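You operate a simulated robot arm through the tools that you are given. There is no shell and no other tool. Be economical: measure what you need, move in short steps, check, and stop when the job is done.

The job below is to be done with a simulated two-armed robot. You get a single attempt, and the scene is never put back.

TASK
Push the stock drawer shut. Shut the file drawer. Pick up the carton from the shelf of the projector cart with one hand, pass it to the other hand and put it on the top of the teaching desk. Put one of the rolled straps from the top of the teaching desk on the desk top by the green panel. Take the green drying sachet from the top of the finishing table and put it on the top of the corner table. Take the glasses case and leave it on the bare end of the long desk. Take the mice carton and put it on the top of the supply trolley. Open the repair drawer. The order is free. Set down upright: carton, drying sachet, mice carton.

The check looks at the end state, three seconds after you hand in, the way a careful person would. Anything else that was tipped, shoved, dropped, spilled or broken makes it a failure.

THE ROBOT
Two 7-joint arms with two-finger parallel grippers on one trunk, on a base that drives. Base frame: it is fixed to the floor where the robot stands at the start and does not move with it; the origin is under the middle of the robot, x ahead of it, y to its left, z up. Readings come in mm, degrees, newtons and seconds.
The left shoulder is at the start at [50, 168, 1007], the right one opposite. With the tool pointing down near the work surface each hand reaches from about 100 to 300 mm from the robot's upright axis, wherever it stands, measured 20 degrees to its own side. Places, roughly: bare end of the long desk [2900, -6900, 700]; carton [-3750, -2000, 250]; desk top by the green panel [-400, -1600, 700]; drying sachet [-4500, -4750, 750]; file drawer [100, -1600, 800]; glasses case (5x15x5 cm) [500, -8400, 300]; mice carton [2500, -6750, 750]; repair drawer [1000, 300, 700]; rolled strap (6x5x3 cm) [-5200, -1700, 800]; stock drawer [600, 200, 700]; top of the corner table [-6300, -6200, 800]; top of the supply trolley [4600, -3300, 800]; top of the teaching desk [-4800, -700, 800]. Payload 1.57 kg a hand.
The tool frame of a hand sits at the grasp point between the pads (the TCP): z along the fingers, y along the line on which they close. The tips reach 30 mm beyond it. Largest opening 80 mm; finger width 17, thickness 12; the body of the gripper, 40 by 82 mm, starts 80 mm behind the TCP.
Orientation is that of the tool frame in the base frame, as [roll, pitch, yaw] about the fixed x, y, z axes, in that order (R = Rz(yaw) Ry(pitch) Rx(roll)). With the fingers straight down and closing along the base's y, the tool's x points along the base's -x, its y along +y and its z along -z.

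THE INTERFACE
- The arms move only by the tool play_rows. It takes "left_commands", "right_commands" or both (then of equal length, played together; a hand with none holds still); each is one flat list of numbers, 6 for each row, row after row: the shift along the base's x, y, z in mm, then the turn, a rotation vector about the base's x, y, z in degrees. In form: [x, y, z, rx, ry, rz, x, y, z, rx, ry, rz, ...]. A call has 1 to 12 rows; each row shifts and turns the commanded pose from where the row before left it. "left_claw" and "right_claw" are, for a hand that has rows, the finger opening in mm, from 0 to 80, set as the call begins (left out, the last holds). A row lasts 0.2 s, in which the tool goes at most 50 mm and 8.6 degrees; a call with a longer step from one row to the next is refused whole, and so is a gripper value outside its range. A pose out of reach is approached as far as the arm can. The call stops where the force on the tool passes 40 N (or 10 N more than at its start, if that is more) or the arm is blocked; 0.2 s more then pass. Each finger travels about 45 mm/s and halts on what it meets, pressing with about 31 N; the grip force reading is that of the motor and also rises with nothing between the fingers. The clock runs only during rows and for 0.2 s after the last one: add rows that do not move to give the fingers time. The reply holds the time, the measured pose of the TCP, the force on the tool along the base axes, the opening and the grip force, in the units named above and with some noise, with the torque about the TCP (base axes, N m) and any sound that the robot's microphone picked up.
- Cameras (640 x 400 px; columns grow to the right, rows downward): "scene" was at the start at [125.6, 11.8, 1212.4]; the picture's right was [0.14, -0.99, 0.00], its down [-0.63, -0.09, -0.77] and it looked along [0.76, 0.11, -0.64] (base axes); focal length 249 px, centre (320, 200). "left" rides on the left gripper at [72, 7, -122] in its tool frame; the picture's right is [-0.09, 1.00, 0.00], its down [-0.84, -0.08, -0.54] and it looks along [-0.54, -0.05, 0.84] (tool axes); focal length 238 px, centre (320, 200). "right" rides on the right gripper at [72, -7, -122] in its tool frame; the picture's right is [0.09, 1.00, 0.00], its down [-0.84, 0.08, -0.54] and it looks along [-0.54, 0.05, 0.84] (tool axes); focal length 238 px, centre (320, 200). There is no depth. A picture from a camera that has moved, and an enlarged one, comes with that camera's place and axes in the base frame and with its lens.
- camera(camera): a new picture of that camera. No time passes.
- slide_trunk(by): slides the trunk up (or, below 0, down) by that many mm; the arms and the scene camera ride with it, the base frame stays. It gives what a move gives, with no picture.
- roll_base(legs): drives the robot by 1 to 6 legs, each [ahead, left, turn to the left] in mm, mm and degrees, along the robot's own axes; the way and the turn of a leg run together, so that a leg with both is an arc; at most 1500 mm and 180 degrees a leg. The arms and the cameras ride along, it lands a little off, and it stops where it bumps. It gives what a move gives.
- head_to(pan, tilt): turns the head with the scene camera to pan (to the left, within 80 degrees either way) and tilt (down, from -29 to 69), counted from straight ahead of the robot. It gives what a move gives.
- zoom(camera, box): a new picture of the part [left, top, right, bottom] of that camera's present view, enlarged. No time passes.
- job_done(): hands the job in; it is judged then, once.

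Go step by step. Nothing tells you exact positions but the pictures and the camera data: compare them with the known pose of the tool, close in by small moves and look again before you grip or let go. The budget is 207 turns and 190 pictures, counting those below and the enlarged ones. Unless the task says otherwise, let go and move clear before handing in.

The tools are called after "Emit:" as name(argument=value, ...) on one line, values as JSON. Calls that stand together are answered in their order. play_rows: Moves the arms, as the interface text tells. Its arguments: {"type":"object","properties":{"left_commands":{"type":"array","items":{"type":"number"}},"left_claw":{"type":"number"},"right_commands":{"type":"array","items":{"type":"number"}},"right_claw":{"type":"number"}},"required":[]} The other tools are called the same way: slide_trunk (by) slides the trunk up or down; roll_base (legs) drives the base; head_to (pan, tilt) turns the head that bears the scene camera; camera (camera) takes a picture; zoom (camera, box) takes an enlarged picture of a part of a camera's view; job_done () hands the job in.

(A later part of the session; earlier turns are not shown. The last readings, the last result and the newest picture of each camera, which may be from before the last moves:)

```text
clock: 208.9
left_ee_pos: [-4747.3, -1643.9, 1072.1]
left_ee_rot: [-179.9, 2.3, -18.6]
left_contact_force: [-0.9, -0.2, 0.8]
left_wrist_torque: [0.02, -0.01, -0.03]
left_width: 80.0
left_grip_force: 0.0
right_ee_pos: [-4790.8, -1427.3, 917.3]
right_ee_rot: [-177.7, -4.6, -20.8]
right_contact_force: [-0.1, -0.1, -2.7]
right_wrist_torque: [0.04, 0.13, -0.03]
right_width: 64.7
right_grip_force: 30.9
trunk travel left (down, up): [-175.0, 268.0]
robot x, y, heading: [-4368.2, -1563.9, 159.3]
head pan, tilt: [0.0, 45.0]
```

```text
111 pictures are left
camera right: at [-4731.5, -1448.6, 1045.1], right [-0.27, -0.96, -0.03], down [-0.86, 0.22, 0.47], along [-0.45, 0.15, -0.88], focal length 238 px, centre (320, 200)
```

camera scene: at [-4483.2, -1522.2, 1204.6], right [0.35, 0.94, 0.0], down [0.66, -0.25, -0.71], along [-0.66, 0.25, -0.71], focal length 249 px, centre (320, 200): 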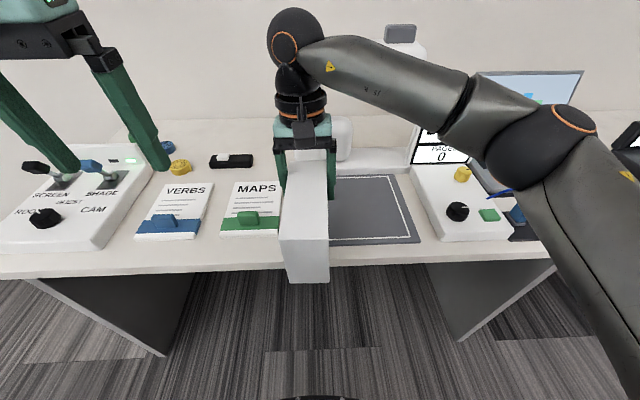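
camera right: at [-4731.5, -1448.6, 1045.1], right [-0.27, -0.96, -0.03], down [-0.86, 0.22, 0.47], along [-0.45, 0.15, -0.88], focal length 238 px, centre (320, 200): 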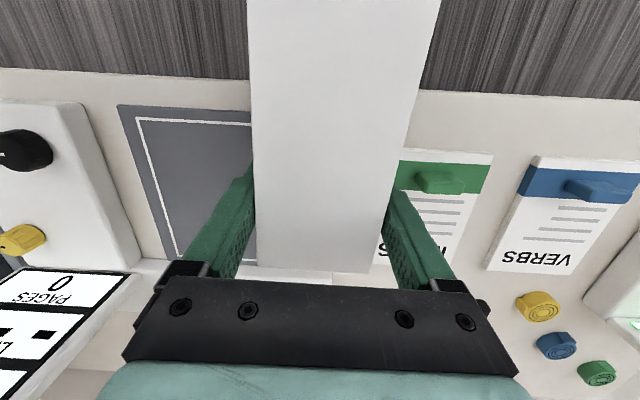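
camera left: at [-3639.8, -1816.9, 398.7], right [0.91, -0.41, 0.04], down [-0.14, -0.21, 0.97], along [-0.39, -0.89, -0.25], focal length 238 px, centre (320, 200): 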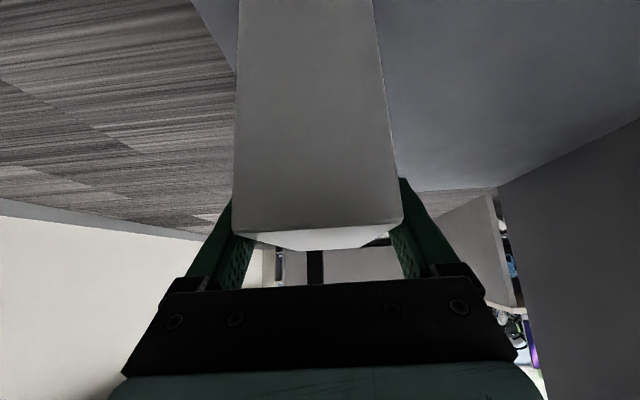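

Desk top is z ≈ 760; the strip between MAPS and pad is about 90 mm wide, centred at my lateral line 36 mm to the left. I line up and lower to just above the desk.

Emit:
roll_base(legs=[[50, 0, 0]])

Emit:
play_rows(right_commands=[-35.5, -6.3, 0, 0, 0, 0, -35.5, -6.4, 0, 0, 0, 0, 0, 0, -25, 0, 0, 0, 0, 0, -22, 0, 0, 0])

Emit:
camera(camera="scene")

Emit:
camera(camera="right")

```text
clock: 209.8
left_ee_pos: [-4794.6, -1626.0, 1072.6]
left_ee_rot: [-180.0, 2.4, -18.6]
left_contact_force: [-0.2, -0.6, -0.9]
left_wrist_torque: [0.03, 0.02, 0.02]
left_width: 80.1
left_grip_force: 0.0
right_ee_pos: [-4837.8, -1410.8, 916.6]
right_ee_rot: [-177.7, -4.6, -21.0]
right_contact_force: [-0.4, 0.5, -2.8]
right_wrist_torque: [0.02, 0.1, 0.02]
right_width: 64.9
right_grip_force: 31.2
trunk travel left (down, up): [-175.0, 268.0]
robot x, y, heading: [-4415.3, -1547.6, 159.2]
head pan, tilt: [0.0, 45.0]
```

```text
clock: 210.8
left_ee_pos: [-4794.2, -1626.5, 1072.5]
left_ee_rot: [-179.9, 2.4, -18.6]
left_contact_force: [-0.2, 0.4, 0.3]
left_wrist_torque: [-0.03, 0.0, 0.02]
left_width: 80.0
left_grip_force: 0.1
right_ee_pos: [-4909.7, -1423.5, 871.0]
right_ee_rot: [-177.7, -4.7, -20.9]
right_contact_force: [-0.1, -0.8, -3.2]
right_wrist_torque: [0.01, 0.12, 0.03]
right_width: 64.8
right_grip_force: 30.8
trunk travel left (down, up): [-175.0, 268.0]
robot x, y, heading: [-4413.4, -1547.3, 159.2]
head pan, tilt: [0.0, 45.0]
```

```text
110 pictures are left
camera scene: at [-4529.9, -1504.7, 1204.5], right [0.35, 0.94, 0.0], down [0.66, -0.25, -0.71], along [-0.66, 0.25, -0.71], focal length 249 px, centre (320, 200)
```

scene: 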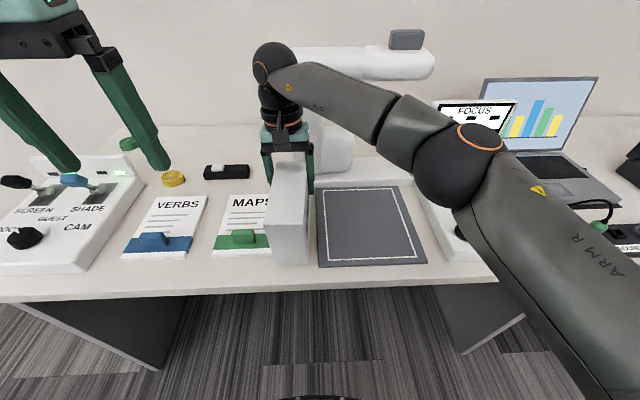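

```text
109 pictures are left
camera right: at [-4849.1, -1444.1, 998.4], right [-0.27, -0.96, -0.03], down [-0.85, 0.22, 0.47], along [-0.45, 0.15, -0.88], focal length 238 px, centre (320, 200)
```

right: 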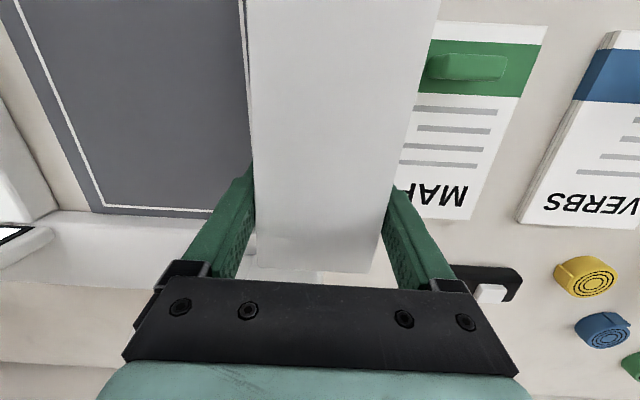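

Nearly right; a 3° turn and 3 mm shift centres it. Then I lower gently to contact.

Emit:
play_rows(right_commands=[1, 2.8, 0, 0, 0, 3, 0, 0, -12, 0, 0, 0, 0, 0, -10, 0, 0, 0, 0, 0, -5, 0, 0, 0, 0, 0, -4, 0, 0, 0, 0, 0, -3, 0, 0, 0, 0, 0, 0, 0, 0, 0])

Emit:
camera(camera="scene")

```text
clock: 212.4
left_ee_pos: [-4792.2, -1628.3, 1073.0]
left_ee_rot: [179.9, 2.5, -18.6]
left_contact_force: [0.4, 0.3, 0.0]
left_wrist_torque: [-0.02, 0.0, -0.03]
left_width: 80.0
left_grip_force: 0.1
right_ee_pos: [-4907.7, -1421.7, 837.1]
right_ee_rot: [-177.9, -4.4, -17.7]
right_contact_force: [-2.2, -0.8, 22.7]
right_wrist_torque: [-1.01, -0.24, 0.12]
right_width: 65.1
right_grip_force: 30.5
trunk travel left (down, up): [-175.0, 268.0]
robot x, y, heading: [-4416.3, -1543.9, 159.6]
head pan, tilt: [0.0, 45.0]
```

```text
108 pictures are left
camera scene: at [-4528.1, -1505.2, 1204.9], right [0.35, 0.94, 0.0], down [0.66, -0.25, -0.71], along [-0.66, 0.25, -0.71], focal length 249 px, centre (320, 200)
```

scene: 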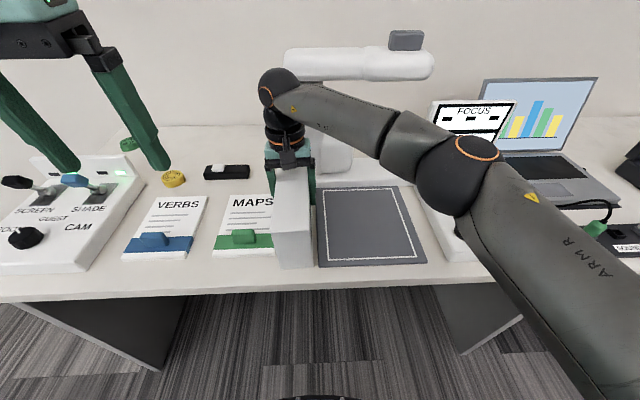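

The carton is down (23 N) between MAPS and the pad. I release and lift the hand away.

Emit:
play_rows(right_commands=[0, 0, 2, 0, 0, 0, 0, 0, 0, 0, 0, 0, 0, 0, 0, 0, 0, 0, 0, 0, 15, 0, 0, 0, 0, 0, 30, 0, 0, 0, 0, 0, 40, 0, 0, 0, 0, 0, 40, 0, 0, 0, 20, -6, 30, 0, 0, 0, 40, -12, 0, 0, 0, 0], right_claw=80)

Emit:
camera(camera="scene")

```text
clock: 214.4
left_ee_pos: [-4793.4, -1626.9, 1072.7]
left_ee_rot: [-180.0, 2.5, -18.6]
left_contact_force: [0.1, -0.3, 0.2]
left_wrist_torque: [-0.04, 0.06, 0.02]
left_width: 79.8
left_grip_force: 0.0
right_ee_pos: [-4846.9, -1438.9, 994.7]
right_ee_rot: [-177.7, -4.5, -18.0]
right_contact_force: [0.7, -0.7, -0.2]
right_wrist_torque: [0.0, 0.02, -0.02]
right_width: 80.0
right_grip_force: 0.1
trunk travel left (down, up): [-175.0, 268.0]
robot x, y, heading: [-4416.8, -1549.1, 159.6]
head pan, tilt: [0.0, 45.0]
```

```text
107 pictures are left
camera scene: at [-4529.4, -1504.7, 1204.6], right [0.35, 0.94, 0.0], down [0.66, -0.25, -0.71], along [-0.66, 0.25, -0.71], focal length 249 px, centre (320, 200)
```

scene: 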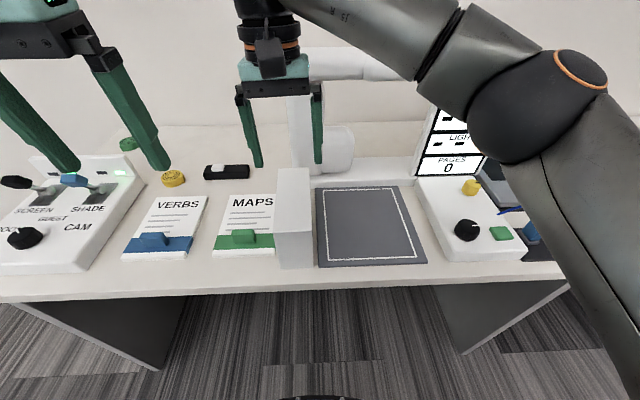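

The carton stands upright and clear. Next the yellow strap, near (-5138, -1695): I shift left and in, and bring the left hand above it.

Emit:
roll_base(legs=[[0, 200, 0], [60, 0, 0]])

Emit:
play_rows(left_commands=[-38, 18, -15, 0, 0, 0, -38, 18, -15, 0, 0, 0, -38, 18, -15, 0, 0, 0, -38, 18, -20, 0, 0, 0, -38, 18, -20, 0, 0, 0, 0, 0, -40, 0, 0, 0], left_claw=70)

Emit:
camera(camera="left")

Emit:
camera(camera="scene")

```text
clock: 217.4
left_ee_pos: [-4919.0, -1793.3, 1073.0]
left_ee_rot: [-179.9, 2.5, -18.5]
left_contact_force: [0.2, -0.4, -0.4]
left_wrist_torque: [0.0, -0.05, -0.02]
left_width: 80.1
left_grip_force: 0.1
right_ee_pos: [-4973.1, -1605.0, 992.9]
right_ee_rot: [-177.8, -4.7, -17.8]
right_contact_force: [0.4, 0.1, -0.2]
right_wrist_torque: [0.02, -0.02, -0.02]
right_width: 80.0
right_grip_force: 0.1
trunk travel left (down, up): [-175.0, 268.0]
robot x, y, heading: [-4542.8, -1710.8, 159.5]
head pan, tilt: [0.0, 45.0]
```

```text
clock: 218.8
left_ee_pos: [-5109.2, -1703.4, 948.9]
left_ee_rot: [180.0, 2.4, -18.6]
left_contact_force: [0.4, 0.2, -0.6]
left_wrist_torque: [-0.01, 0.02, 0.01]
left_width: 69.9
left_grip_force: 0.0
right_ee_pos: [-4972.5, -1605.5, 993.6]
right_ee_rot: [-177.7, -4.6, -17.8]
right_contact_force: [-0.1, -0.5, -0.8]
right_wrist_torque: [-0.03, 0.03, -0.01]
right_width: 80.0
right_grip_force: 0.1
trunk travel left (down, up): [-175.0, 268.0]
robot x, y, heading: [-4537.9, -1711.1, 159.2]
head pan, tilt: [0.0, 45.0]
```

```text
106 pictures are left
camera left: at [-5037.6, -1733.7, 1067.6], right [-0.4, -0.91, 0.0], down [-0.75, 0.33, 0.58], along [-0.53, 0.23, -0.82], focal length 238 px, centre (320, 200)
```

left: 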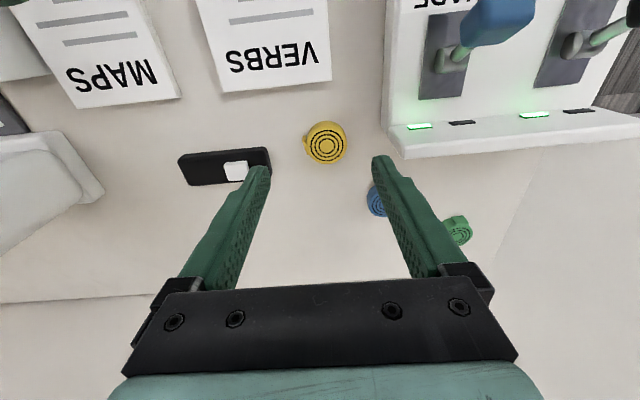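

```text
105 pictures are left
camera scene: at [-4654.7, -1670.5, 1204.6], right [0.35, 0.94, 0.0], down [0.66, -0.25, -0.71], along [-0.66, 0.25, -0.71], focal length 249 px, centre (320, 200)
```

scene: 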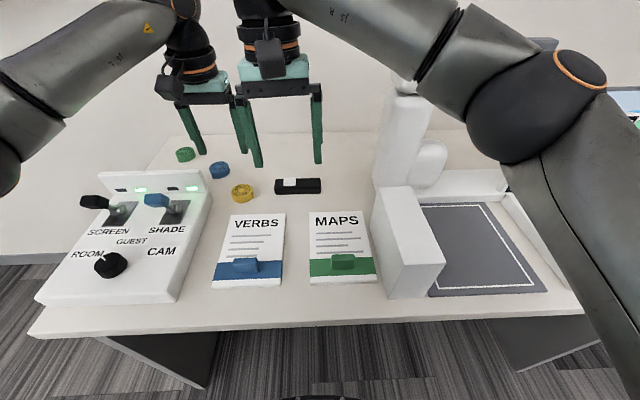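

The yellow strap triangulates to (-5147, -1694), top z ≈ 780. I come down over it.

Emit:
play_rows(left_commands=[-19, 4.5, -30, 0, 0, 0, -19, 4.5, -30, 0, 0, 0, 0, 0, -32, 0, 0, 0], left_claw=76)

Emit:
camera(camera="left")

```text
clock: 219.6
left_ee_pos: [-5146.7, -1693.4, 857.2]
left_ee_rot: [180.0, 2.4, -18.5]
left_contact_force: [-0.4, -0.2, -0.2]
left_wrist_torque: [-0.04, 0.03, 0.0]
left_width: 76.0
left_grip_force: 0.0
right_ee_pos: [-4973.0, -1605.1, 993.4]
right_ee_rot: [-177.7, -4.5, -17.8]
right_contact_force: [-0.2, 0.3, 0.3]
right_wrist_torque: [-0.01, 0.01, 0.01]
right_width: 80.0
right_grip_force: 0.1
trunk travel left (down, up): [-175.0, 268.0]
robot x, y, heading: [-4545.5, -1711.0, 159.4]
head pan, tilt: [0.0, 45.0]
```

```text
104 pictures are left
camera left: at [-5074.5, -1725.7, 975.7], right [-0.4, -0.91, 0.0], down [-0.75, 0.33, 0.58], along [-0.53, 0.23, -0.82], focal length 238 px, centre (320, 200)
```

left: 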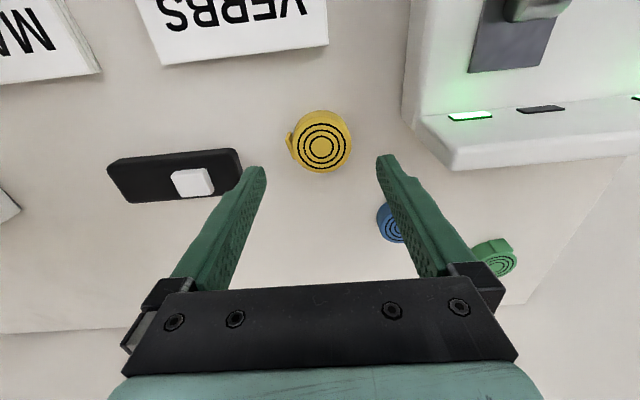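

Perfectly under the fingers. I descend and grip.

Emit:
play_rows(left_commands=[0, 0, -25, 0, 0, 0, 0, 0, -20, 0, 0, 0, 0, 0, -12, 0, 0, 0, 0, 0, -5, 0, 0, 0])

Emit:
play_rows(left_commands=[0, 0, 0, 0, 0, 0, 0, 0, 0, 0, 0, 0, 0, 0, 0, 0, 0, 0, 0, 0, 0, 0, 0, 0], left_claw=30)

Emit:
play_rows(left_commands=[0, 0, 20, 0, 0, 0, 0, 0, 40, 0, 0, 0, 0, 0, 40, 0, 0, 0, 0, 0, 40, 0, 0, 0, 15, -5, 40, 0, 0, 0, 40, -14, 20, 0, 0, 0, 40, -14, 0, 0, 0, 0, 40, -14, 0, 0, 0, 0])

Emit:
camera(camera="left")

```text
clock: 220.6
left_ee_pos: [-5146.3, -1693.9, 792.9]
left_ee_rot: [180.0, 2.4, -18.4]
left_contact_force: [-0.8, -0.6, -0.5]
left_wrist_torque: [0.0, -0.02, 0.02]
left_width: 75.9
left_grip_force: 0.0
right_ee_pos: [-4972.1, -1605.4, 993.6]
right_ee_rot: [-177.7, -4.6, -17.8]
right_contact_force: [-0.5, 0.8, -1.0]
right_wrist_torque: [-0.01, -0.03, -0.01]
right_width: 80.1
right_grip_force: 0.1
trunk travel left (down, up): [-175.0, 268.0]
robot x, y, heading: [-4542.9, -1712.0, 159.8]
head pan, tilt: [0.0, 45.0]
```

```text
clock: 221.6
left_ee_pos: [-5147.5, -1695.4, 794.1]
left_ee_rot: [-179.9, 2.4, -18.5]
left_contact_force: [0.0, 1.0, -0.1]
left_wrist_torque: [0.0, -0.01, -0.03]
left_width: 48.8
left_grip_force: 31.0
right_ee_pos: [-4972.6, -1606.1, 994.4]
right_ee_rot: [-177.7, -4.6, -17.9]
right_contact_force: [0.3, 0.8, -0.1]
right_wrist_torque: [0.0, -0.01, -0.01]
right_width: 80.1
right_grip_force: 0.1
trunk travel left (down, up): [-175.0, 268.0]
robot x, y, heading: [-4542.2, -1713.2, 159.4]
head pan, tilt: [0.0, 45.0]
```

```text
clock: 223.4
left_ee_pos: [-5011.9, -1742.0, 991.6]
left_ee_rot: [-180.0, 2.3, -18.5]
left_contact_force: [0.2, -0.3, -0.7]
left_wrist_torque: [0.0, 0.03, 0.0]
left_width: 48.4
left_grip_force: 31.3
right_ee_pos: [-4971.9, -1606.1, 993.8]
right_ee_rot: [-177.7, -4.6, -17.8]
right_contact_force: [0.0, -0.2, 0.1]
right_wrist_torque: [-0.02, -0.01, -0.01]
right_width: 79.8
right_grip_force: 0.1
trunk travel left (down, up): [-175.0, 268.0]
robot x, y, heading: [-4541.8, -1713.4, 159.6]
head pan, tilt: [0.0, 45.0]
```

```text
103 pictures are left
camera left: at [-4938.8, -1772.4, 1111.9], right [-0.4, -0.92, 0.0], down [-0.75, 0.33, 0.58], along [-0.53, 0.23, -0.82], focal length 238 px, centre (320, 200)
```

left: 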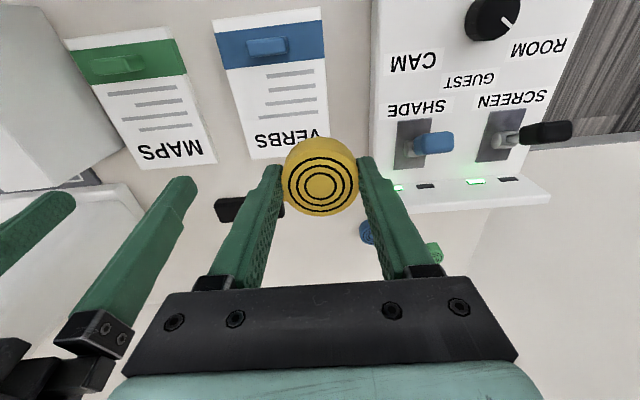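

Strap in the left hand. I back into the aisle, turn south and look toward the finishing table (I'll carry the strap along and drop it off at the end).

Emit:
roll_base(legs=[[-270, 0, 0], [0, 0, 90]])

Emit:
head_to(pan=0, tilt=15)

Emit:
camera(camera="scene")

```text
clock: 229.1
left_ee_pos: [-4264.6, -2278.5, 993.0]
left_ee_rot: [-179.9, 2.4, 70.7]
left_contact_force: [1.4, 0.4, -0.2]
left_wrist_torque: [-0.02, 0.01, 0.02]
left_width: 48.5
left_grip_force: 30.8
right_ee_pos: [-4400.0, -2237.2, 993.5]
right_ee_rot: [-177.7, -4.6, 71.4]
right_contact_force: [1.5, 0.1, -0.2]
right_wrist_torque: [0.0, 0.0, 0.05]
right_width: 80.0
right_grip_force: 0.1
trunk travel left (down, up): [-175.0, 268.0]
robot x, y, heading: [-4285.5, -1809.8, -111.2]
head pan, tilt: [0.0, 45.0]
```

```text
clock: 230.0
left_ee_pos: [-4265.2, -2278.0, 993.1]
left_ee_rot: [180.0, 2.4, 70.6]
left_contact_force: [-0.3, -0.9, -0.5]
left_wrist_torque: [-0.01, 0.01, 0.03]
left_width: 48.3
left_grip_force: 31.3
right_ee_pos: [-4399.7, -2236.8, 993.6]
right_ee_rot: [-177.7, -4.6, 71.4]
right_contact_force: [0.0, 0.1, -1.0]
right_wrist_torque: [0.02, 0.03, -0.01]
right_width: 80.3
right_grip_force: 0.1
trunk travel left (down, up): [-175.0, 268.0]
robot x, y, heading: [-4287.3, -1811.1, -111.4]
head pan, tilt: [0.0, 15.0]
```

```text
102 pictures are left
camera scene: at [-4333.7, -1933.0, 1251.3], right [-0.93, 0.36, 0.0], down [0.09, 0.24, -0.97], along [-0.35, -0.9, -0.26], focal length 249 px, centre (320, 200)
```

scene: 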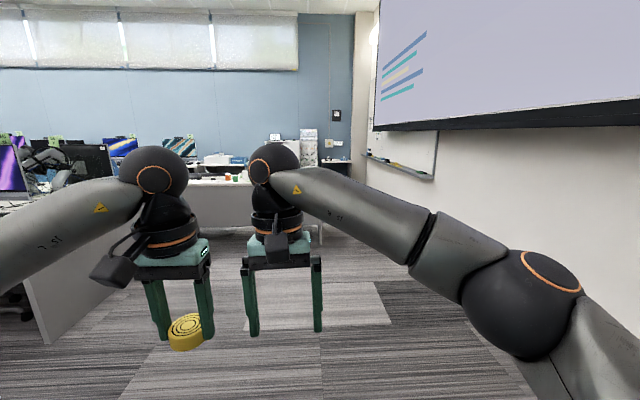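

The finishing table is straight ahead, ~2.7 m. I move the right hand aside and drive 1.5 m.

Emit:
play_rows(right_commands=[-38, 15, 0, 0, 0, 0, -38, 15, 0, 0, 0, 0, -38, 15, 0, 0, 0, 0])

Emit:
roll_base(legs=[[1500, 0, 0]])

Emit:
head_to(pan=0, tilt=20)

Emit:
camera(camera="scene")

```text
clock: 230.8
left_ee_pos: [-4264.9, -2278.1, 993.1]
left_ee_rot: [180.0, 2.4, 70.7]
left_contact_force: [-0.4, 0.2, -0.2]
left_wrist_torque: [0.01, 0.01, 0.01]
left_width: 48.3
left_grip_force: 31.0
right_ee_pos: [-4514.7, -2192.3, 993.4]
right_ee_rot: [-177.7, -4.6, 71.5]
right_contact_force: [0.2, -0.3, -0.4]
right_wrist_torque: [0.02, 0.01, -0.02]
right_width: 79.9
right_grip_force: 0.2
trunk travel left (down, up): [-175.0, 268.0]
robot x, y, heading: [-4287.1, -1808.9, -111.0]
head pan, tilt: [0.0, 15.0]
```

```text
clock: 238.2
left_ee_pos: [-4806.3, -3666.5, 992.0]
left_ee_rot: [-179.9, 2.4, 70.7]
left_contact_force: [0.4, 0.2, -0.6]
left_wrist_torque: [-0.01, 0.03, 0.01]
left_width: 48.4
left_grip_force: 30.9
right_ee_pos: [-5054.1, -3580.4, 992.6]
right_ee_rot: [-177.7, -4.6, 71.3]
right_contact_force: [-0.4, 1.4, -0.6]
right_wrist_torque: [0.02, 0.04, 0.01]
right_width: 80.0
right_grip_force: 0.1
trunk travel left (down, up): [-175.0, 268.0]
robot x, y, heading: [-4830.3, -3198.6, -111.2]
head pan, tilt: [0.0, 15.0]
```

```text
clock: 238.9
left_ee_pos: [-4806.1, -3667.6, 992.2]
left_ee_rot: [180.0, 2.3, 70.7]
left_contact_force: [-0.2, 0.7, 0.5]
left_wrist_torque: [-0.02, 0.0, 0.04]
left_width: 48.3
left_grip_force: 30.6
right_ee_pos: [-5055.1, -3581.8, 992.6]
right_ee_rot: [-177.9, -4.5, 71.4]
right_contact_force: [-0.1, -0.1, 0.7]
right_wrist_torque: [-0.03, -0.01, 0.01]
right_width: 80.3
right_grip_force: 0.0
trunk travel left (down, up): [-175.0, 268.0]
robot x, y, heading: [-4826.9, -3199.5, -111.4]
head pan, tilt: [0.0, 20.0]
```

```text
101 pictures are left
camera scene: at [-4874.6, -3322.0, 1243.3], right [-0.93, 0.36, 0.0], down [0.12, 0.32, -0.94], along [-0.34, -0.88, -0.34], focal length 249 px, centre (320, 200)
```

scene: 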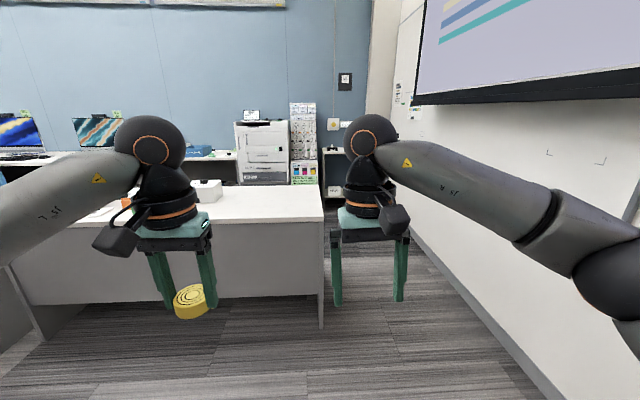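

The finishing table is ahead. I slide left and approach where the drying sachet should be.

Emit:
roll_base(legs=[[0, 760, 1.5], [600, 0, 0]])

Emit:
head_to(pan=-5, tilt=38)

Emit:
camera(camera="scene")

```text
clock: 249.0
left_ee_pos: [-4281.7, -4502.3, 991.6]
left_ee_rot: [-179.9, 2.4, 72.0]
left_contact_force: [0.5, 0.5, -0.2]
left_wrist_torque: [-0.04, 0.03, -0.02]
left_width: 48.1
left_grip_force: 30.7
right_ee_pos: [-4533.8, -4421.4, 993.6]
right_ee_rot: [-177.6, -4.6, 72.7]
right_contact_force: [0.3, -0.6, -0.5]
right_wrist_torque: [-0.02, 0.01, -0.03]
right_width: 79.8
right_grip_force: 0.1
trunk travel left (down, up): [-175.0, 268.0]
robot x, y, heading: [-4315.9, -4034.8, -110.2]
head pan, tilt: [0.0, 20.0]
```

```text
clock: 249.8
left_ee_pos: [-4282.7, -4502.1, 992.6]
left_ee_rot: [180.0, 2.4, 72.1]
left_contact_force: [0.1, 0.1, 0.0]
left_wrist_torque: [0.0, -0.04, -0.02]
left_width: 48.3
left_grip_force: 31.5
right_ee_pos: [-4534.0, -4422.0, 993.3]
right_ee_rot: [-177.7, -4.7, 72.6]
right_contact_force: [1.4, -0.1, 0.5]
right_wrist_torque: [-0.01, 0.01, -0.01]
right_width: 79.8
right_grip_force: 0.1
trunk travel left (down, up): [-175.0, 268.0]
robot x, y, heading: [-4316.2, -4034.7, -109.8]
head pan, tilt: [-5.0, 38.0]
```

```text
100 pictures are left
camera scene: at [-4363.9, -4149.6, 1214.9], right [-0.91, 0.42, 0.0], down [0.26, 0.56, -0.79], along [-0.33, -0.71, -0.62], focal length 249 px, centre (320, 200)
```

scene: 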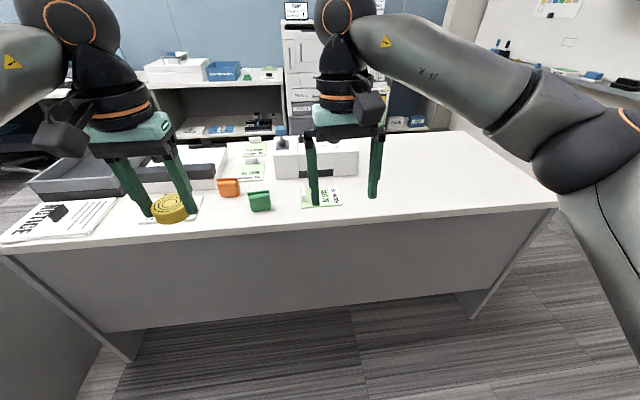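

I see a green and an orange small upright item on the table. I zoom in to identify the sachet.

Emit:
zoom(camera="scene", box=[190, 120, 390, 245])

```text
3.20 times, centred on (290, 182) of scene
camera zoom: at [-4363.9, -4149.6, 1214.9], right [-0.91, 0.42, 0.0], down [0.26, 0.56, -0.79], along [-0.33, -0.71, -0.62], focal length 796 px, centre (416, 256)
```

zoom: 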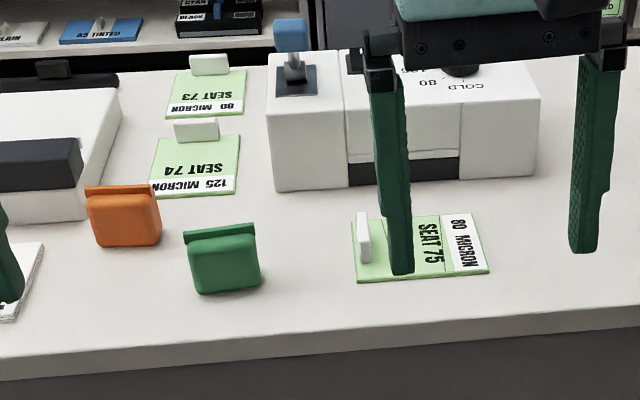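

The green sachet stands near (-4435, -4692), about 65 mm wide. I move so it's right under the right hand.

Emit:
roll_base(legs=[[0, 170, 0], [195, 0, 0]])

Emit:
camera(camera="right")

Emit:
camera(camera="scene")

```text
clock: 253.2
left_ee_pos: [-4188.8, -4744.0, 991.2]
left_ee_rot: [-179.8, 2.4, 72.0]
left_contact_force: [0.7, 0.4, -1.0]
left_wrist_torque: [0.0, -0.01, 0.02]
left_width: 48.1
left_grip_force: 31.1
right_ee_pos: [-4441.1, -4664.3, 993.7]
right_ee_rot: [-177.8, -4.6, 72.8]
right_contact_force: [0.4, 0.2, 0.7]
right_wrist_torque: [0.04, 0.02, -0.03]
right_width: 80.1
right_grip_force: 0.1
trunk travel left (down, up): [-175.0, 268.0]
robot x, y, heading: [-4218.3, -4272.7, -110.0]
head pan, tilt: [-5.0, 38.0]
```

```text
98 pictures are left
camera right: at [-4422.5, -4604.2, 1121.5], right [0.98, -0.2, -0.03], down [-0.16, -0.87, 0.47], along [-0.12, -0.45, -0.88], focal length 238 px, centre (320, 200)
```

right: 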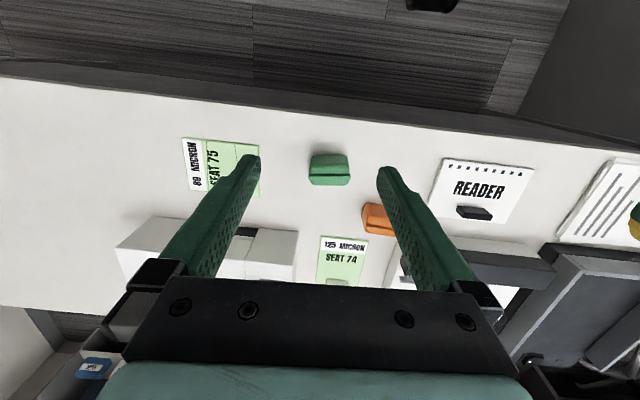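

```text
97 pictures are left
camera scene: at [-4270.9, -4391.3, 1214.7], right [-0.91, 0.42, 0.0], down [0.26, 0.56, -0.79], along [-0.33, -0.71, -0.62], focal length 249 px, centre (320, 200)
```

scene: 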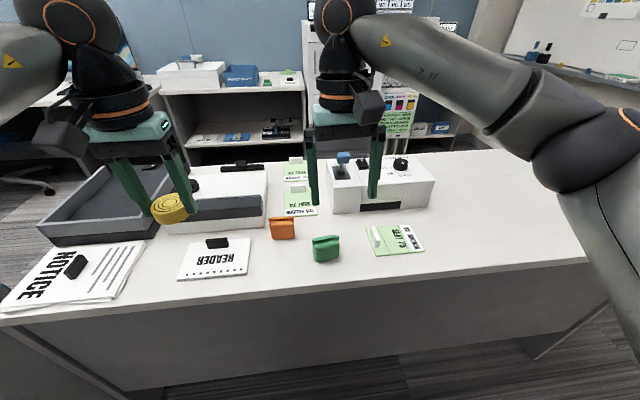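

Sachet centre about (-4445, -4737, 762). I descend above it and re-check.

Emit:
play_rows(right_commands=[-2, -36, -30, 0, 0, 0, -2, -36, -30, 0, 0, 0, 0, 0, -40, 0, 0, 0, 0, 0, -40, 0, 0, 0])

Emit:
camera(camera="right")

```text
clock: 254.2
left_ee_pos: [-4189.1, -4743.8, 992.2]
left_ee_rot: [180.0, 2.4, 72.1]
left_contact_force: [-0.5, -0.1, -0.7]
left_wrist_torque: [0.01, 0.01, 0.03]
left_width: 48.3
left_grip_force: 30.9
right_ee_pos: [-4445.8, -4736.4, 853.3]
right_ee_rot: [-177.7, -4.4, 72.7]
right_contact_force: [-0.3, 0.0, 0.6]
right_wrist_torque: [-0.01, 0.01, -0.01]
right_width: 80.1
right_grip_force: 0.0
trunk travel left (down, up): [-175.0, 268.0]
robot x, y, heading: [-4223.2, -4280.3, -109.6]
head pan, tilt: [-5.0, 38.0]
```

```text
96 pictures are left
camera right: at [-4427.5, -4676.4, 981.4], right [0.98, -0.2, -0.03], down [-0.16, -0.87, 0.47], along [-0.12, -0.46, -0.88], focal length 238 px, centre (320, 200)
```

right: 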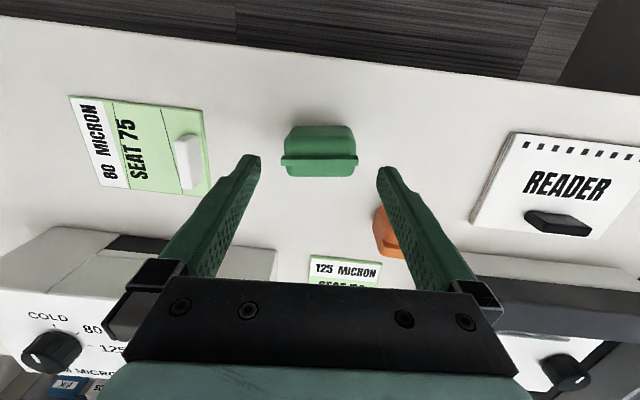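

Centred. I descend and grip.

Emit:
play_rows(right_commands=[0, 0, -25, 0, 0, 0, 0, -1, -25, 0, 0, 0, 0, -1, -18, 0, 0, 0, 0, 0, -7, 0, 0, 0])

Emit:
play_rows(right_commands=[0, 0, 0, 0, 0, 0, 0, 0, 0, 0, 0, 0, 0, 0, 0, 0, 0, 0, 0, 0, 0, 0, 0, 0], right_claw=45)

Emit:
camera(camera="right")

```text
clock: 255.2
left_ee_pos: [-4189.5, -4743.2, 993.5]
left_ee_rot: [179.9, 2.4, 72.1]
left_contact_force: [0.2, 0.5, 0.0]
left_wrist_torque: [-0.01, -0.02, -0.01]
left_width: 48.1
left_grip_force: 30.8
right_ee_pos: [-4444.0, -4739.0, 778.0]
right_ee_rot: [-177.7, -4.4, 72.8]
right_contact_force: [0.4, 0.1, 0.7]
right_wrist_torque: [0.01, 0.02, -0.01]
right_width: 80.2
right_grip_force: 0.0
trunk travel left (down, up): [-175.0, 268.0]
robot x, y, heading: [-4224.8, -4275.6, -110.0]
head pan, tilt: [-5.0, 38.0]
```

```text
clock: 256.1
left_ee_pos: [-4189.2, -4743.6, 992.1]
left_ee_rot: [-180.0, 2.4, 72.1]
left_contact_force: [1.1, 0.5, -0.4]
left_wrist_torque: [0.01, 0.02, 0.01]
left_width: 48.3
left_grip_force: 31.0
right_ee_pos: [-4444.5, -4738.4, 779.4]
right_ee_rot: [-177.7, -4.6, 72.7]
right_contact_force: [0.2, -0.1, 0.0]
right_wrist_torque: [0.0, 0.02, -0.01]
right_width: 60.5
right_grip_force: 31.3
trunk travel left (down, up): [-175.0, 268.0]
robot x, y, heading: [-4220.2, -4272.6, -109.8]
head pan, tilt: [-5.0, 38.0]
```

```text
95 pictures are left
camera right: at [-4426.6, -4678.5, 906.4], right [0.98, -0.2, -0.03], down [-0.16, -0.87, 0.47], along [-0.12, -0.45, -0.88], focal length 238 px, centre (320, 200)
```

right: 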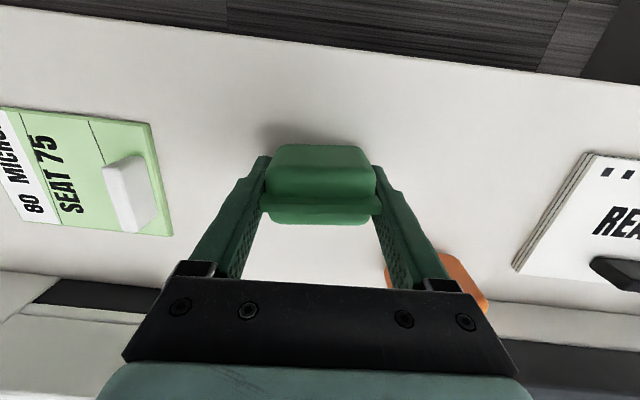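

Sachet held at 60 mm. I lift, back out, and go round the table's right end toward the corner table.

Emit:
play_rows(right_commands=[0, 0, 25, 0, 0, 0, 0, 0, 45, 0, 0, 0, 0, 0, 45, 0, 0, 0, 0, 0, 45, 0, 0, 0, 0, 0, 40, 0, 0, 0])

Emit:
roll_base(legs=[[-400, 0, 0], [0, -1480, 0], [900, 0, 0]])

Emit:
head_to(pan=0, tilt=20)

Emit:
camera(camera="scene")

```text
clock: 257.4
left_ee_pos: [-4187.7, -4744.0, 993.6]
left_ee_rot: [-179.9, 2.4, 72.1]
left_contact_force: [0.0, -0.9, -0.7]
left_wrist_torque: [-0.01, 0.02, 0.02]
left_width: 48.0
left_grip_force: 30.8
right_ee_pos: [-4442.2, -4738.1, 979.9]
right_ee_rot: [-177.7, -4.5, 72.9]
right_contact_force: [0.1, 0.0, -0.3]
right_wrist_torque: [0.01, 0.03, 0.01]
right_width: 60.3
right_grip_force: 31.0
trunk travel left (down, up): [-175.0, 268.0]
robot x, y, heading: [-4221.0, -4278.0, -110.2]
head pan, tilt: [-5.0, 38.0]
```

```text
clock: 276.8
left_ee_pos: [-5755.6, -4705.4, 992.4]
left_ee_rot: [-179.9, 2.4, 71.3]
left_contact_force: [-0.1, 0.8, -0.7]
left_wrist_torque: [0.01, 0.01, -0.01]
left_width: 48.4
left_grip_force: 30.7
right_ee_pos: [-6011.5, -4694.7, 978.6]
right_ee_rot: [-177.7, -4.6, 72.1]
right_contact_force: [-0.8, -0.4, -0.9]
right_wrist_torque: [0.0, 0.02, 0.02]
right_width: 59.3
right_grip_force: 30.7
trunk travel left (down, up): [-175.0, 268.0]
robot x, y, heading: [-5787.4, -4237.8, -110.5]
head pan, tilt: [-5.0, 38.0]
```

```text
clock: 277.6
left_ee_pos: [-5755.0, -4704.3, 992.9]
left_ee_rot: [179.9, 2.4, 71.3]
left_contact_force: [-0.4, -0.6, -0.4]
left_wrist_torque: [-0.01, 0.0, 0.0]
left_width: 48.3
left_grip_force: 30.8
right_ee_pos: [-6010.4, -4695.9, 978.6]
right_ee_rot: [-177.7, -4.6, 72.1]
right_contact_force: [-0.4, 0.2, -1.0]
right_wrist_torque: [0.0, -0.03, 0.0]
right_width: 59.4
right_grip_force: 30.7
trunk travel left (down, up): [-175.0, 268.0]
robot x, y, heading: [-5781.1, -4234.0, -110.4]
head pan, tilt: [0.0, 20.0]
```

```text
94 pictures are left
camera scene: at [-5829.4, -4360.2, 1243.2], right [-0.94, 0.35, 0.0], down [0.12, 0.32, -0.94], along [-0.33, -0.88, -0.34], focal length 249 px, centre (320, 200)
```

scene: 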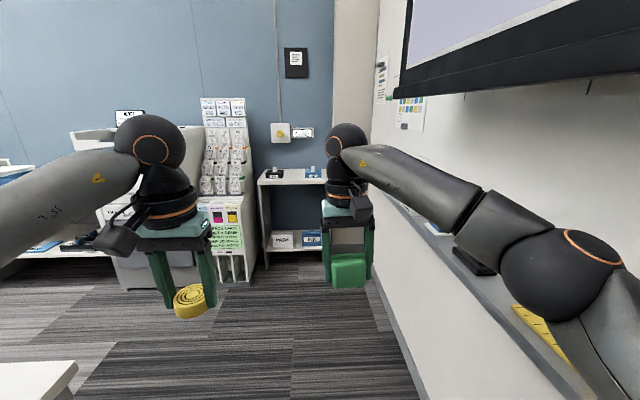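

The corner table is a small white stand straight ahead-left (front edge ~1.82 m ahead), with two items at its ends. I move over and approach.

Emit:
roll_base(legs=[[0, 190, 0], [1280, 0, 0]])

Emit:
head_to(pan=0, tilt=40)

Emit:
camera(camera="scene")

```text
clock: 286.0
left_ee_pos: [-6035.2, -5973.3, 992.3]
left_ee_rot: [-180.0, 2.4, 71.2]
left_contact_force: [0.2, -1.1, -0.8]
left_wrist_torque: [-0.01, 0.0, 0.03]
left_width: 47.9
left_grip_force: 31.2
right_ee_pos: [-6288.5, -5963.6, 980.0]
right_ee_rot: [-177.6, -4.6, 71.9]
right_contact_force: [0.0, -0.8, -0.7]
right_wrist_torque: [0.0, -0.01, 0.03]
right_width: 59.4
right_grip_force: 31.1
trunk travel left (down, up): [-175.0, 268.0]
robot x, y, heading: [-6062.9, -5504.6, -110.9]
head pan, tilt: [0.0, 20.0]
```

```text
clock: 286.8
left_ee_pos: [-6035.0, -5972.8, 992.8]
left_ee_rot: [-180.0, 2.4, 71.2]
left_contact_force: [-0.1, 0.2, -0.6]
left_wrist_torque: [0.02, 0.04, -0.03]
left_width: 48.1
left_grip_force: 31.5
right_ee_pos: [-6287.8, -5963.8, 979.5]
right_ee_rot: [-177.8, -4.6, 72.0]
right_contact_force: [-0.7, -0.4, -0.2]
right_wrist_torque: [-0.02, 0.0, 0.04]
right_width: 59.2
right_grip_force: 31.0
trunk travel left (down, up): [-175.0, 268.0]
robot x, y, heading: [-6059.2, -5505.9, -111.0]
head pan, tilt: [0.0, 40.0]
```

```text
93 pictures are left
camera scene: at [-6104.4, -5620.9, 1211.9], right [-0.94, 0.35, 0.0], down [0.23, 0.6, -0.77], along [-0.27, -0.72, -0.64], focal length 249 px, centre (320, 200)
```

scene: 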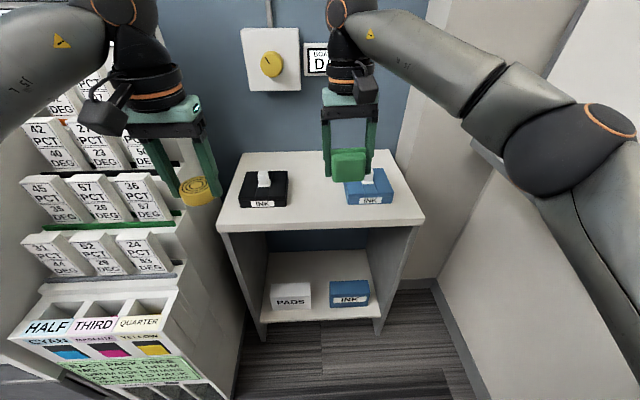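

Middle of the corner table top between the two INK boxes is free. I tuck the left arm away from the rack, then step 180 mm closer.

Emit:
play_rows(left_commands=[-3, 37.6, 8, 0, 0, 0, -3, 37.6, 8, 0, 0, 0, -3, 37.6, 8, 0, 0, 0, -3, 37.6, 8, 0, 0, 0, -3, 37.6, 8, 0, 0, 0])

Emit:
camera(camera="scene")

```text
clock: 288.0
left_ee_pos: [-6049.4, -5783.6, 1031.4]
left_ee_rot: [-180.0, 2.4, 71.2]
left_contact_force: [-0.3, 0.0, -0.7]
left_wrist_torque: [0.03, 0.03, 0.01]
left_width: 48.4
left_grip_force: 31.2
right_ee_pos: [-6288.9, -5963.3, 979.2]
right_ee_rot: [-177.7, -4.6, 71.9]
right_contact_force: [-0.5, -0.1, -0.2]
right_wrist_torque: [-0.02, 0.01, 0.02]
right_width: 59.1
right_grip_force: 31.0
trunk travel left (down, up): [-175.0, 268.0]
robot x, y, heading: [-6060.1, -5504.5, -110.9]
head pan, tilt: [0.0, 40.0]
```

```text
92 pictures are left
camera scene: at [-6104.5, -5620.8, 1211.8], right [-0.94, 0.35, 0.0], down [0.23, 0.6, -0.77], along [-0.27, -0.72, -0.64], focal length 249 px, centre (320, 200)
```

scene: 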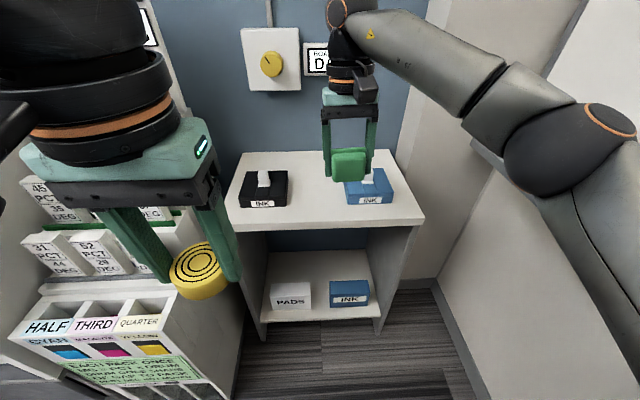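

The left hand is clear of the rack. I roll forward 150 mm.

Emit:
roll_base(legs=[[150, 0, 0.5]])

Emit:
play_rows(right_commands=[14, -28, -40, 0, 0, 0, 14, -28, -40, 0, 0, 0])

Emit:
camera(camera="scene")

Emit:
camera(camera="right")

```text
clock: 289.4
left_ee_pos: [-6101.7, -5925.0, 1031.6]
left_ee_rot: [-179.8, 2.5, 71.7]
left_contact_force: [-0.5, -0.8, -0.8]
left_wrist_torque: [0.01, 0.0, -0.01]
left_width: 48.1
left_grip_force: 31.7
right_ee_pos: [-6339.0, -6106.8, 978.8]
right_ee_rot: [-177.7, -4.6, 72.3]
right_contact_force: [0.6, 0.3, -1.5]
right_wrist_torque: [0.02, -0.01, 0.02]
right_width: 59.3
right_grip_force: 31.4
trunk travel left (down, up): [-175.0, 268.0]
robot x, y, heading: [-6112.3, -5646.9, -110.1]
head pan, tilt: [0.0, 40.0]
```

```text
refused: row 1 steps farther than a row can; nothing moved
```

```text
91 pictures are left
camera scene: at [-6156.5, -5762.7, 1211.7], right [-0.94, 0.35, 0.0], down [0.22, 0.6, -0.77], along [-0.27, -0.72, -0.64], focal length 249 px, centre (320, 200)
```

scene: 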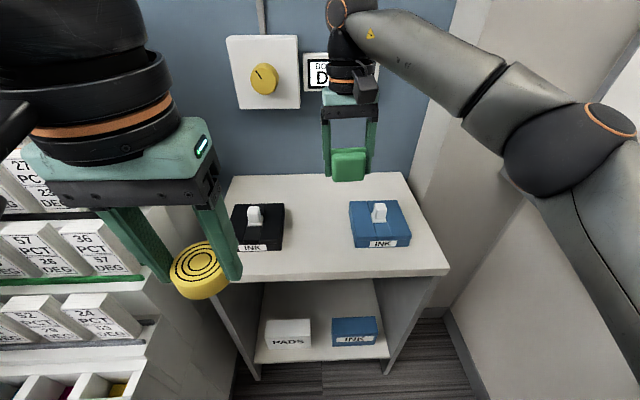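

```text
90 pictures are left
camera right: at [-6320.2, -6047.0, 1107.0], right [0.98, -0.21, -0.03], down [-0.17, -0.87, 0.47], along [-0.13, -0.45, -0.88], focal length 238 px, centre (320, 200)
```

right: 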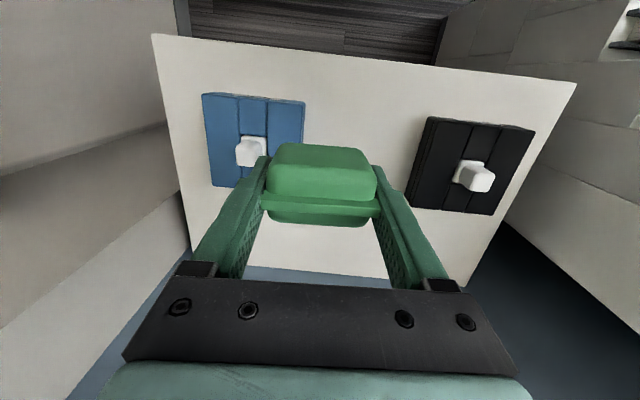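

The gap between the boxes is centred near (-6305, -6185). I move the sachet over its front-middle and lower to about 30 mm above the top.

Emit:
play_rows(right_commands=[14, -17, -38, 0, 0, 0, 14, -17, -38, 0, 0, 0, 13, -17, -38, 0, 0, 0, 0, 0, -20, 0, 0, 0, 0, 0, -15, 0, 0, 0])

Emit:
camera(camera="right")

Emit:
zoom(camera="scene", box=[200, 130, 460, 290])

```text
clock: 290.6
left_ee_pos: [-6101.1, -5926.3, 1032.3]
left_ee_rot: [179.9, 2.4, 71.7]
left_contact_force: [1.2, 1.1, -0.8]
left_wrist_torque: [0.01, 0.02, 0.01]
left_width: 48.3
left_grip_force: 30.6
right_ee_pos: [-6297.9, -6157.1, 829.2]
right_ee_rot: [-177.7, -4.5, 72.4]
right_contact_force: [-0.2, -0.3, -0.2]
right_wrist_torque: [0.03, 0.02, 0.04]
right_width: 59.3
right_grip_force: 31.3
trunk travel left (down, up): [-175.0, 268.0]
robot x, y, heading: [-6113.1, -5644.2, -110.4]
head pan, tilt: [0.0, 40.0]
```

```text
89 pictures are left
camera right: at [-6279.2, -6097.7, 957.8], right [0.98, -0.21, -0.03], down [-0.17, -0.87, 0.47], along [-0.13, -0.45, -0.88], focal length 238 px, centre (320, 200)
```

right: 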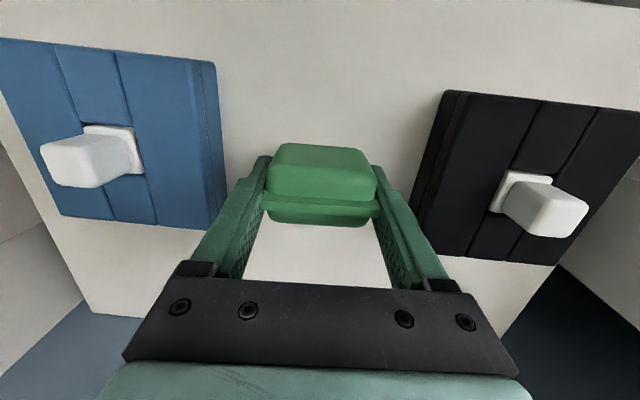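

```text
2.46 times, centred on (330, 210) of scene
camera zoom: at [-6156.4, -5762.4, 1211.8], right [-0.94, 0.35, 0.0], down [0.22, 0.6, -0.77], along [-0.27, -0.72, -0.64], focal length 612 px, centre (295, 175)
```

zoom: 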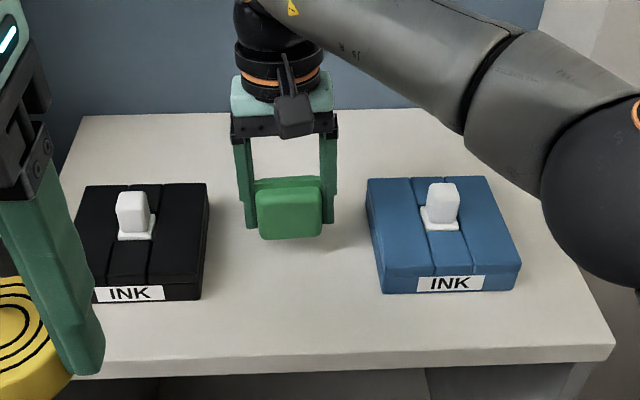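

Well centred between the boxes. I lower gently.

Emit:
play_rows(right_commands=[0, 0, -12, 0, 0, 0, 0, 0, -10, 0, 0, 0, 0, 0, -6, 0, 0, 0, 0, 0, -4, 0, 0, 0, 0, 0, -3, 0, 0, 0])

Emit:
play_rows(right_commands=[0, 0, -3, 0, 0, 0, 0, 0, -2, 0, 0, 0])

Emit:
zoom(camera="scene", box=[260, 160, 380, 260])

```text
clock: 291.8
left_ee_pos: [-6101.5, -5924.8, 1033.5]
left_ee_rot: [180.0, 2.4, 71.8]
left_contact_force: [0.2, 1.0, -0.5]
left_wrist_torque: [-0.03, -0.02, 0.02]
left_width: 48.2
left_grip_force: 31.1
right_ee_pos: [-6296.7, -6159.3, 798.1]
right_ee_rot: [-177.7, -4.3, 72.4]
right_contact_force: [-1.8, 0.3, 17.8]
right_wrist_torque: [0.06, -0.53, 0.0]
right_width: 59.4
right_grip_force: 31.1
trunk travel left (down, up): [-175.0, 268.0]
robot x, y, heading: [-6115.3, -5646.8, -110.1]
head pan, tilt: [0.0, 40.0]
```

```text
clock: 292.4
left_ee_pos: [-6100.3, -5923.5, 1032.6]
left_ee_rot: [180.0, 2.6, 71.8]
left_contact_force: [-0.5, -0.2, -0.9]
left_wrist_torque: [-0.01, 0.0, -0.01]
left_width: 48.3
left_grip_force: 31.1
right_ee_pos: [-6297.2, -6157.3, 795.2]
right_ee_rot: [-177.7, -4.0, 72.3]
right_contact_force: [-2.0, -0.2, 30.6]
right_wrist_torque: [-0.23, -0.84, -0.02]
right_width: 59.6
right_grip_force: 31.0
trunk travel left (down, up): [-175.0, 268.0]
robot x, y, heading: [-6114.0, -5648.5, -110.1]
head pan, tilt: [0.0, 40.0]
```

```text
4.00 times, centred on (320, 210) of scene
camera zoom: at [-6155.8, -5759.8, 1212.4], right [-0.94, 0.35, 0.0], down [0.22, 0.6, -0.77], along [-0.27, -0.72, -0.64], focal length 995 px, centre (320, 160)
```

zoom: 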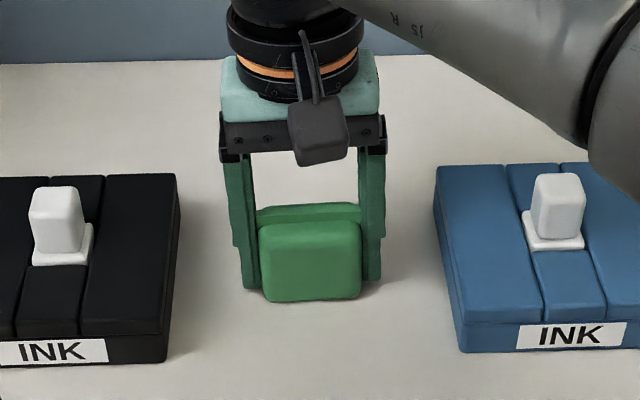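

It's resting on the table (30 N). I ease up, release and lift.

Emit:
play_rows(right_commands=[0, 0, 3, 0, 0, 0, 0, 0, 0, 0, 0, 0, 0, 0, 0, 0, 0, 0, 0, 0, 0, 0, 0, 0, 0, 0, 15, 0, 0, 0, 0, 0, 30, 0, 0, 0, 0, 0, 40, 0, 0, 0, 0, 0, 40, 0, 0, 0, 0, 20, 40, 0, 0, 0], right_claw=80)

Emit:
zoom(camera="scene", box=[200, 130, 460, 290])

```text
clock: 294.4
left_ee_pos: [-6100.5, -5925.3, 1032.1]
left_ee_rot: [-179.9, 2.5, 71.8]
left_contact_force: [0.1, 0.3, -0.3]
left_wrist_torque: [-0.02, -0.02, 0.01]
left_width: 48.1
left_grip_force: 31.2
right_ee_pos: [-6295.3, -6136.5, 958.3]
right_ee_rot: [-177.8, -4.6, 72.5]
right_contact_force: [-0.6, 0.5, 0.2]
right_wrist_torque: [0.0, 0.0, -0.01]
right_width: 80.0
right_grip_force: 0.1
trunk travel left (down, up): [-175.0, 268.0]
robot x, y, heading: [-6116.1, -5645.5, -110.4]
head pan, tilt: [0.0, 40.0]
```

```text
2.46 times, centred on (330, 210) of scene
camera zoom: at [-6156.2, -5762.1, 1211.8], right [-0.94, 0.35, 0.0], down [0.22, 0.6, -0.77], along [-0.27, -0.72, -0.64], focal length 612 px, centre (295, 175)
```

zoom: 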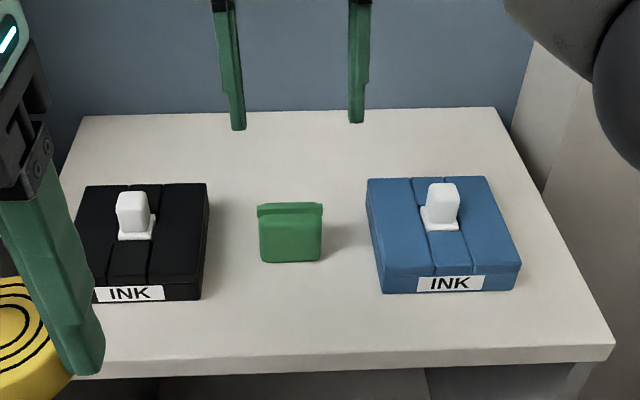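

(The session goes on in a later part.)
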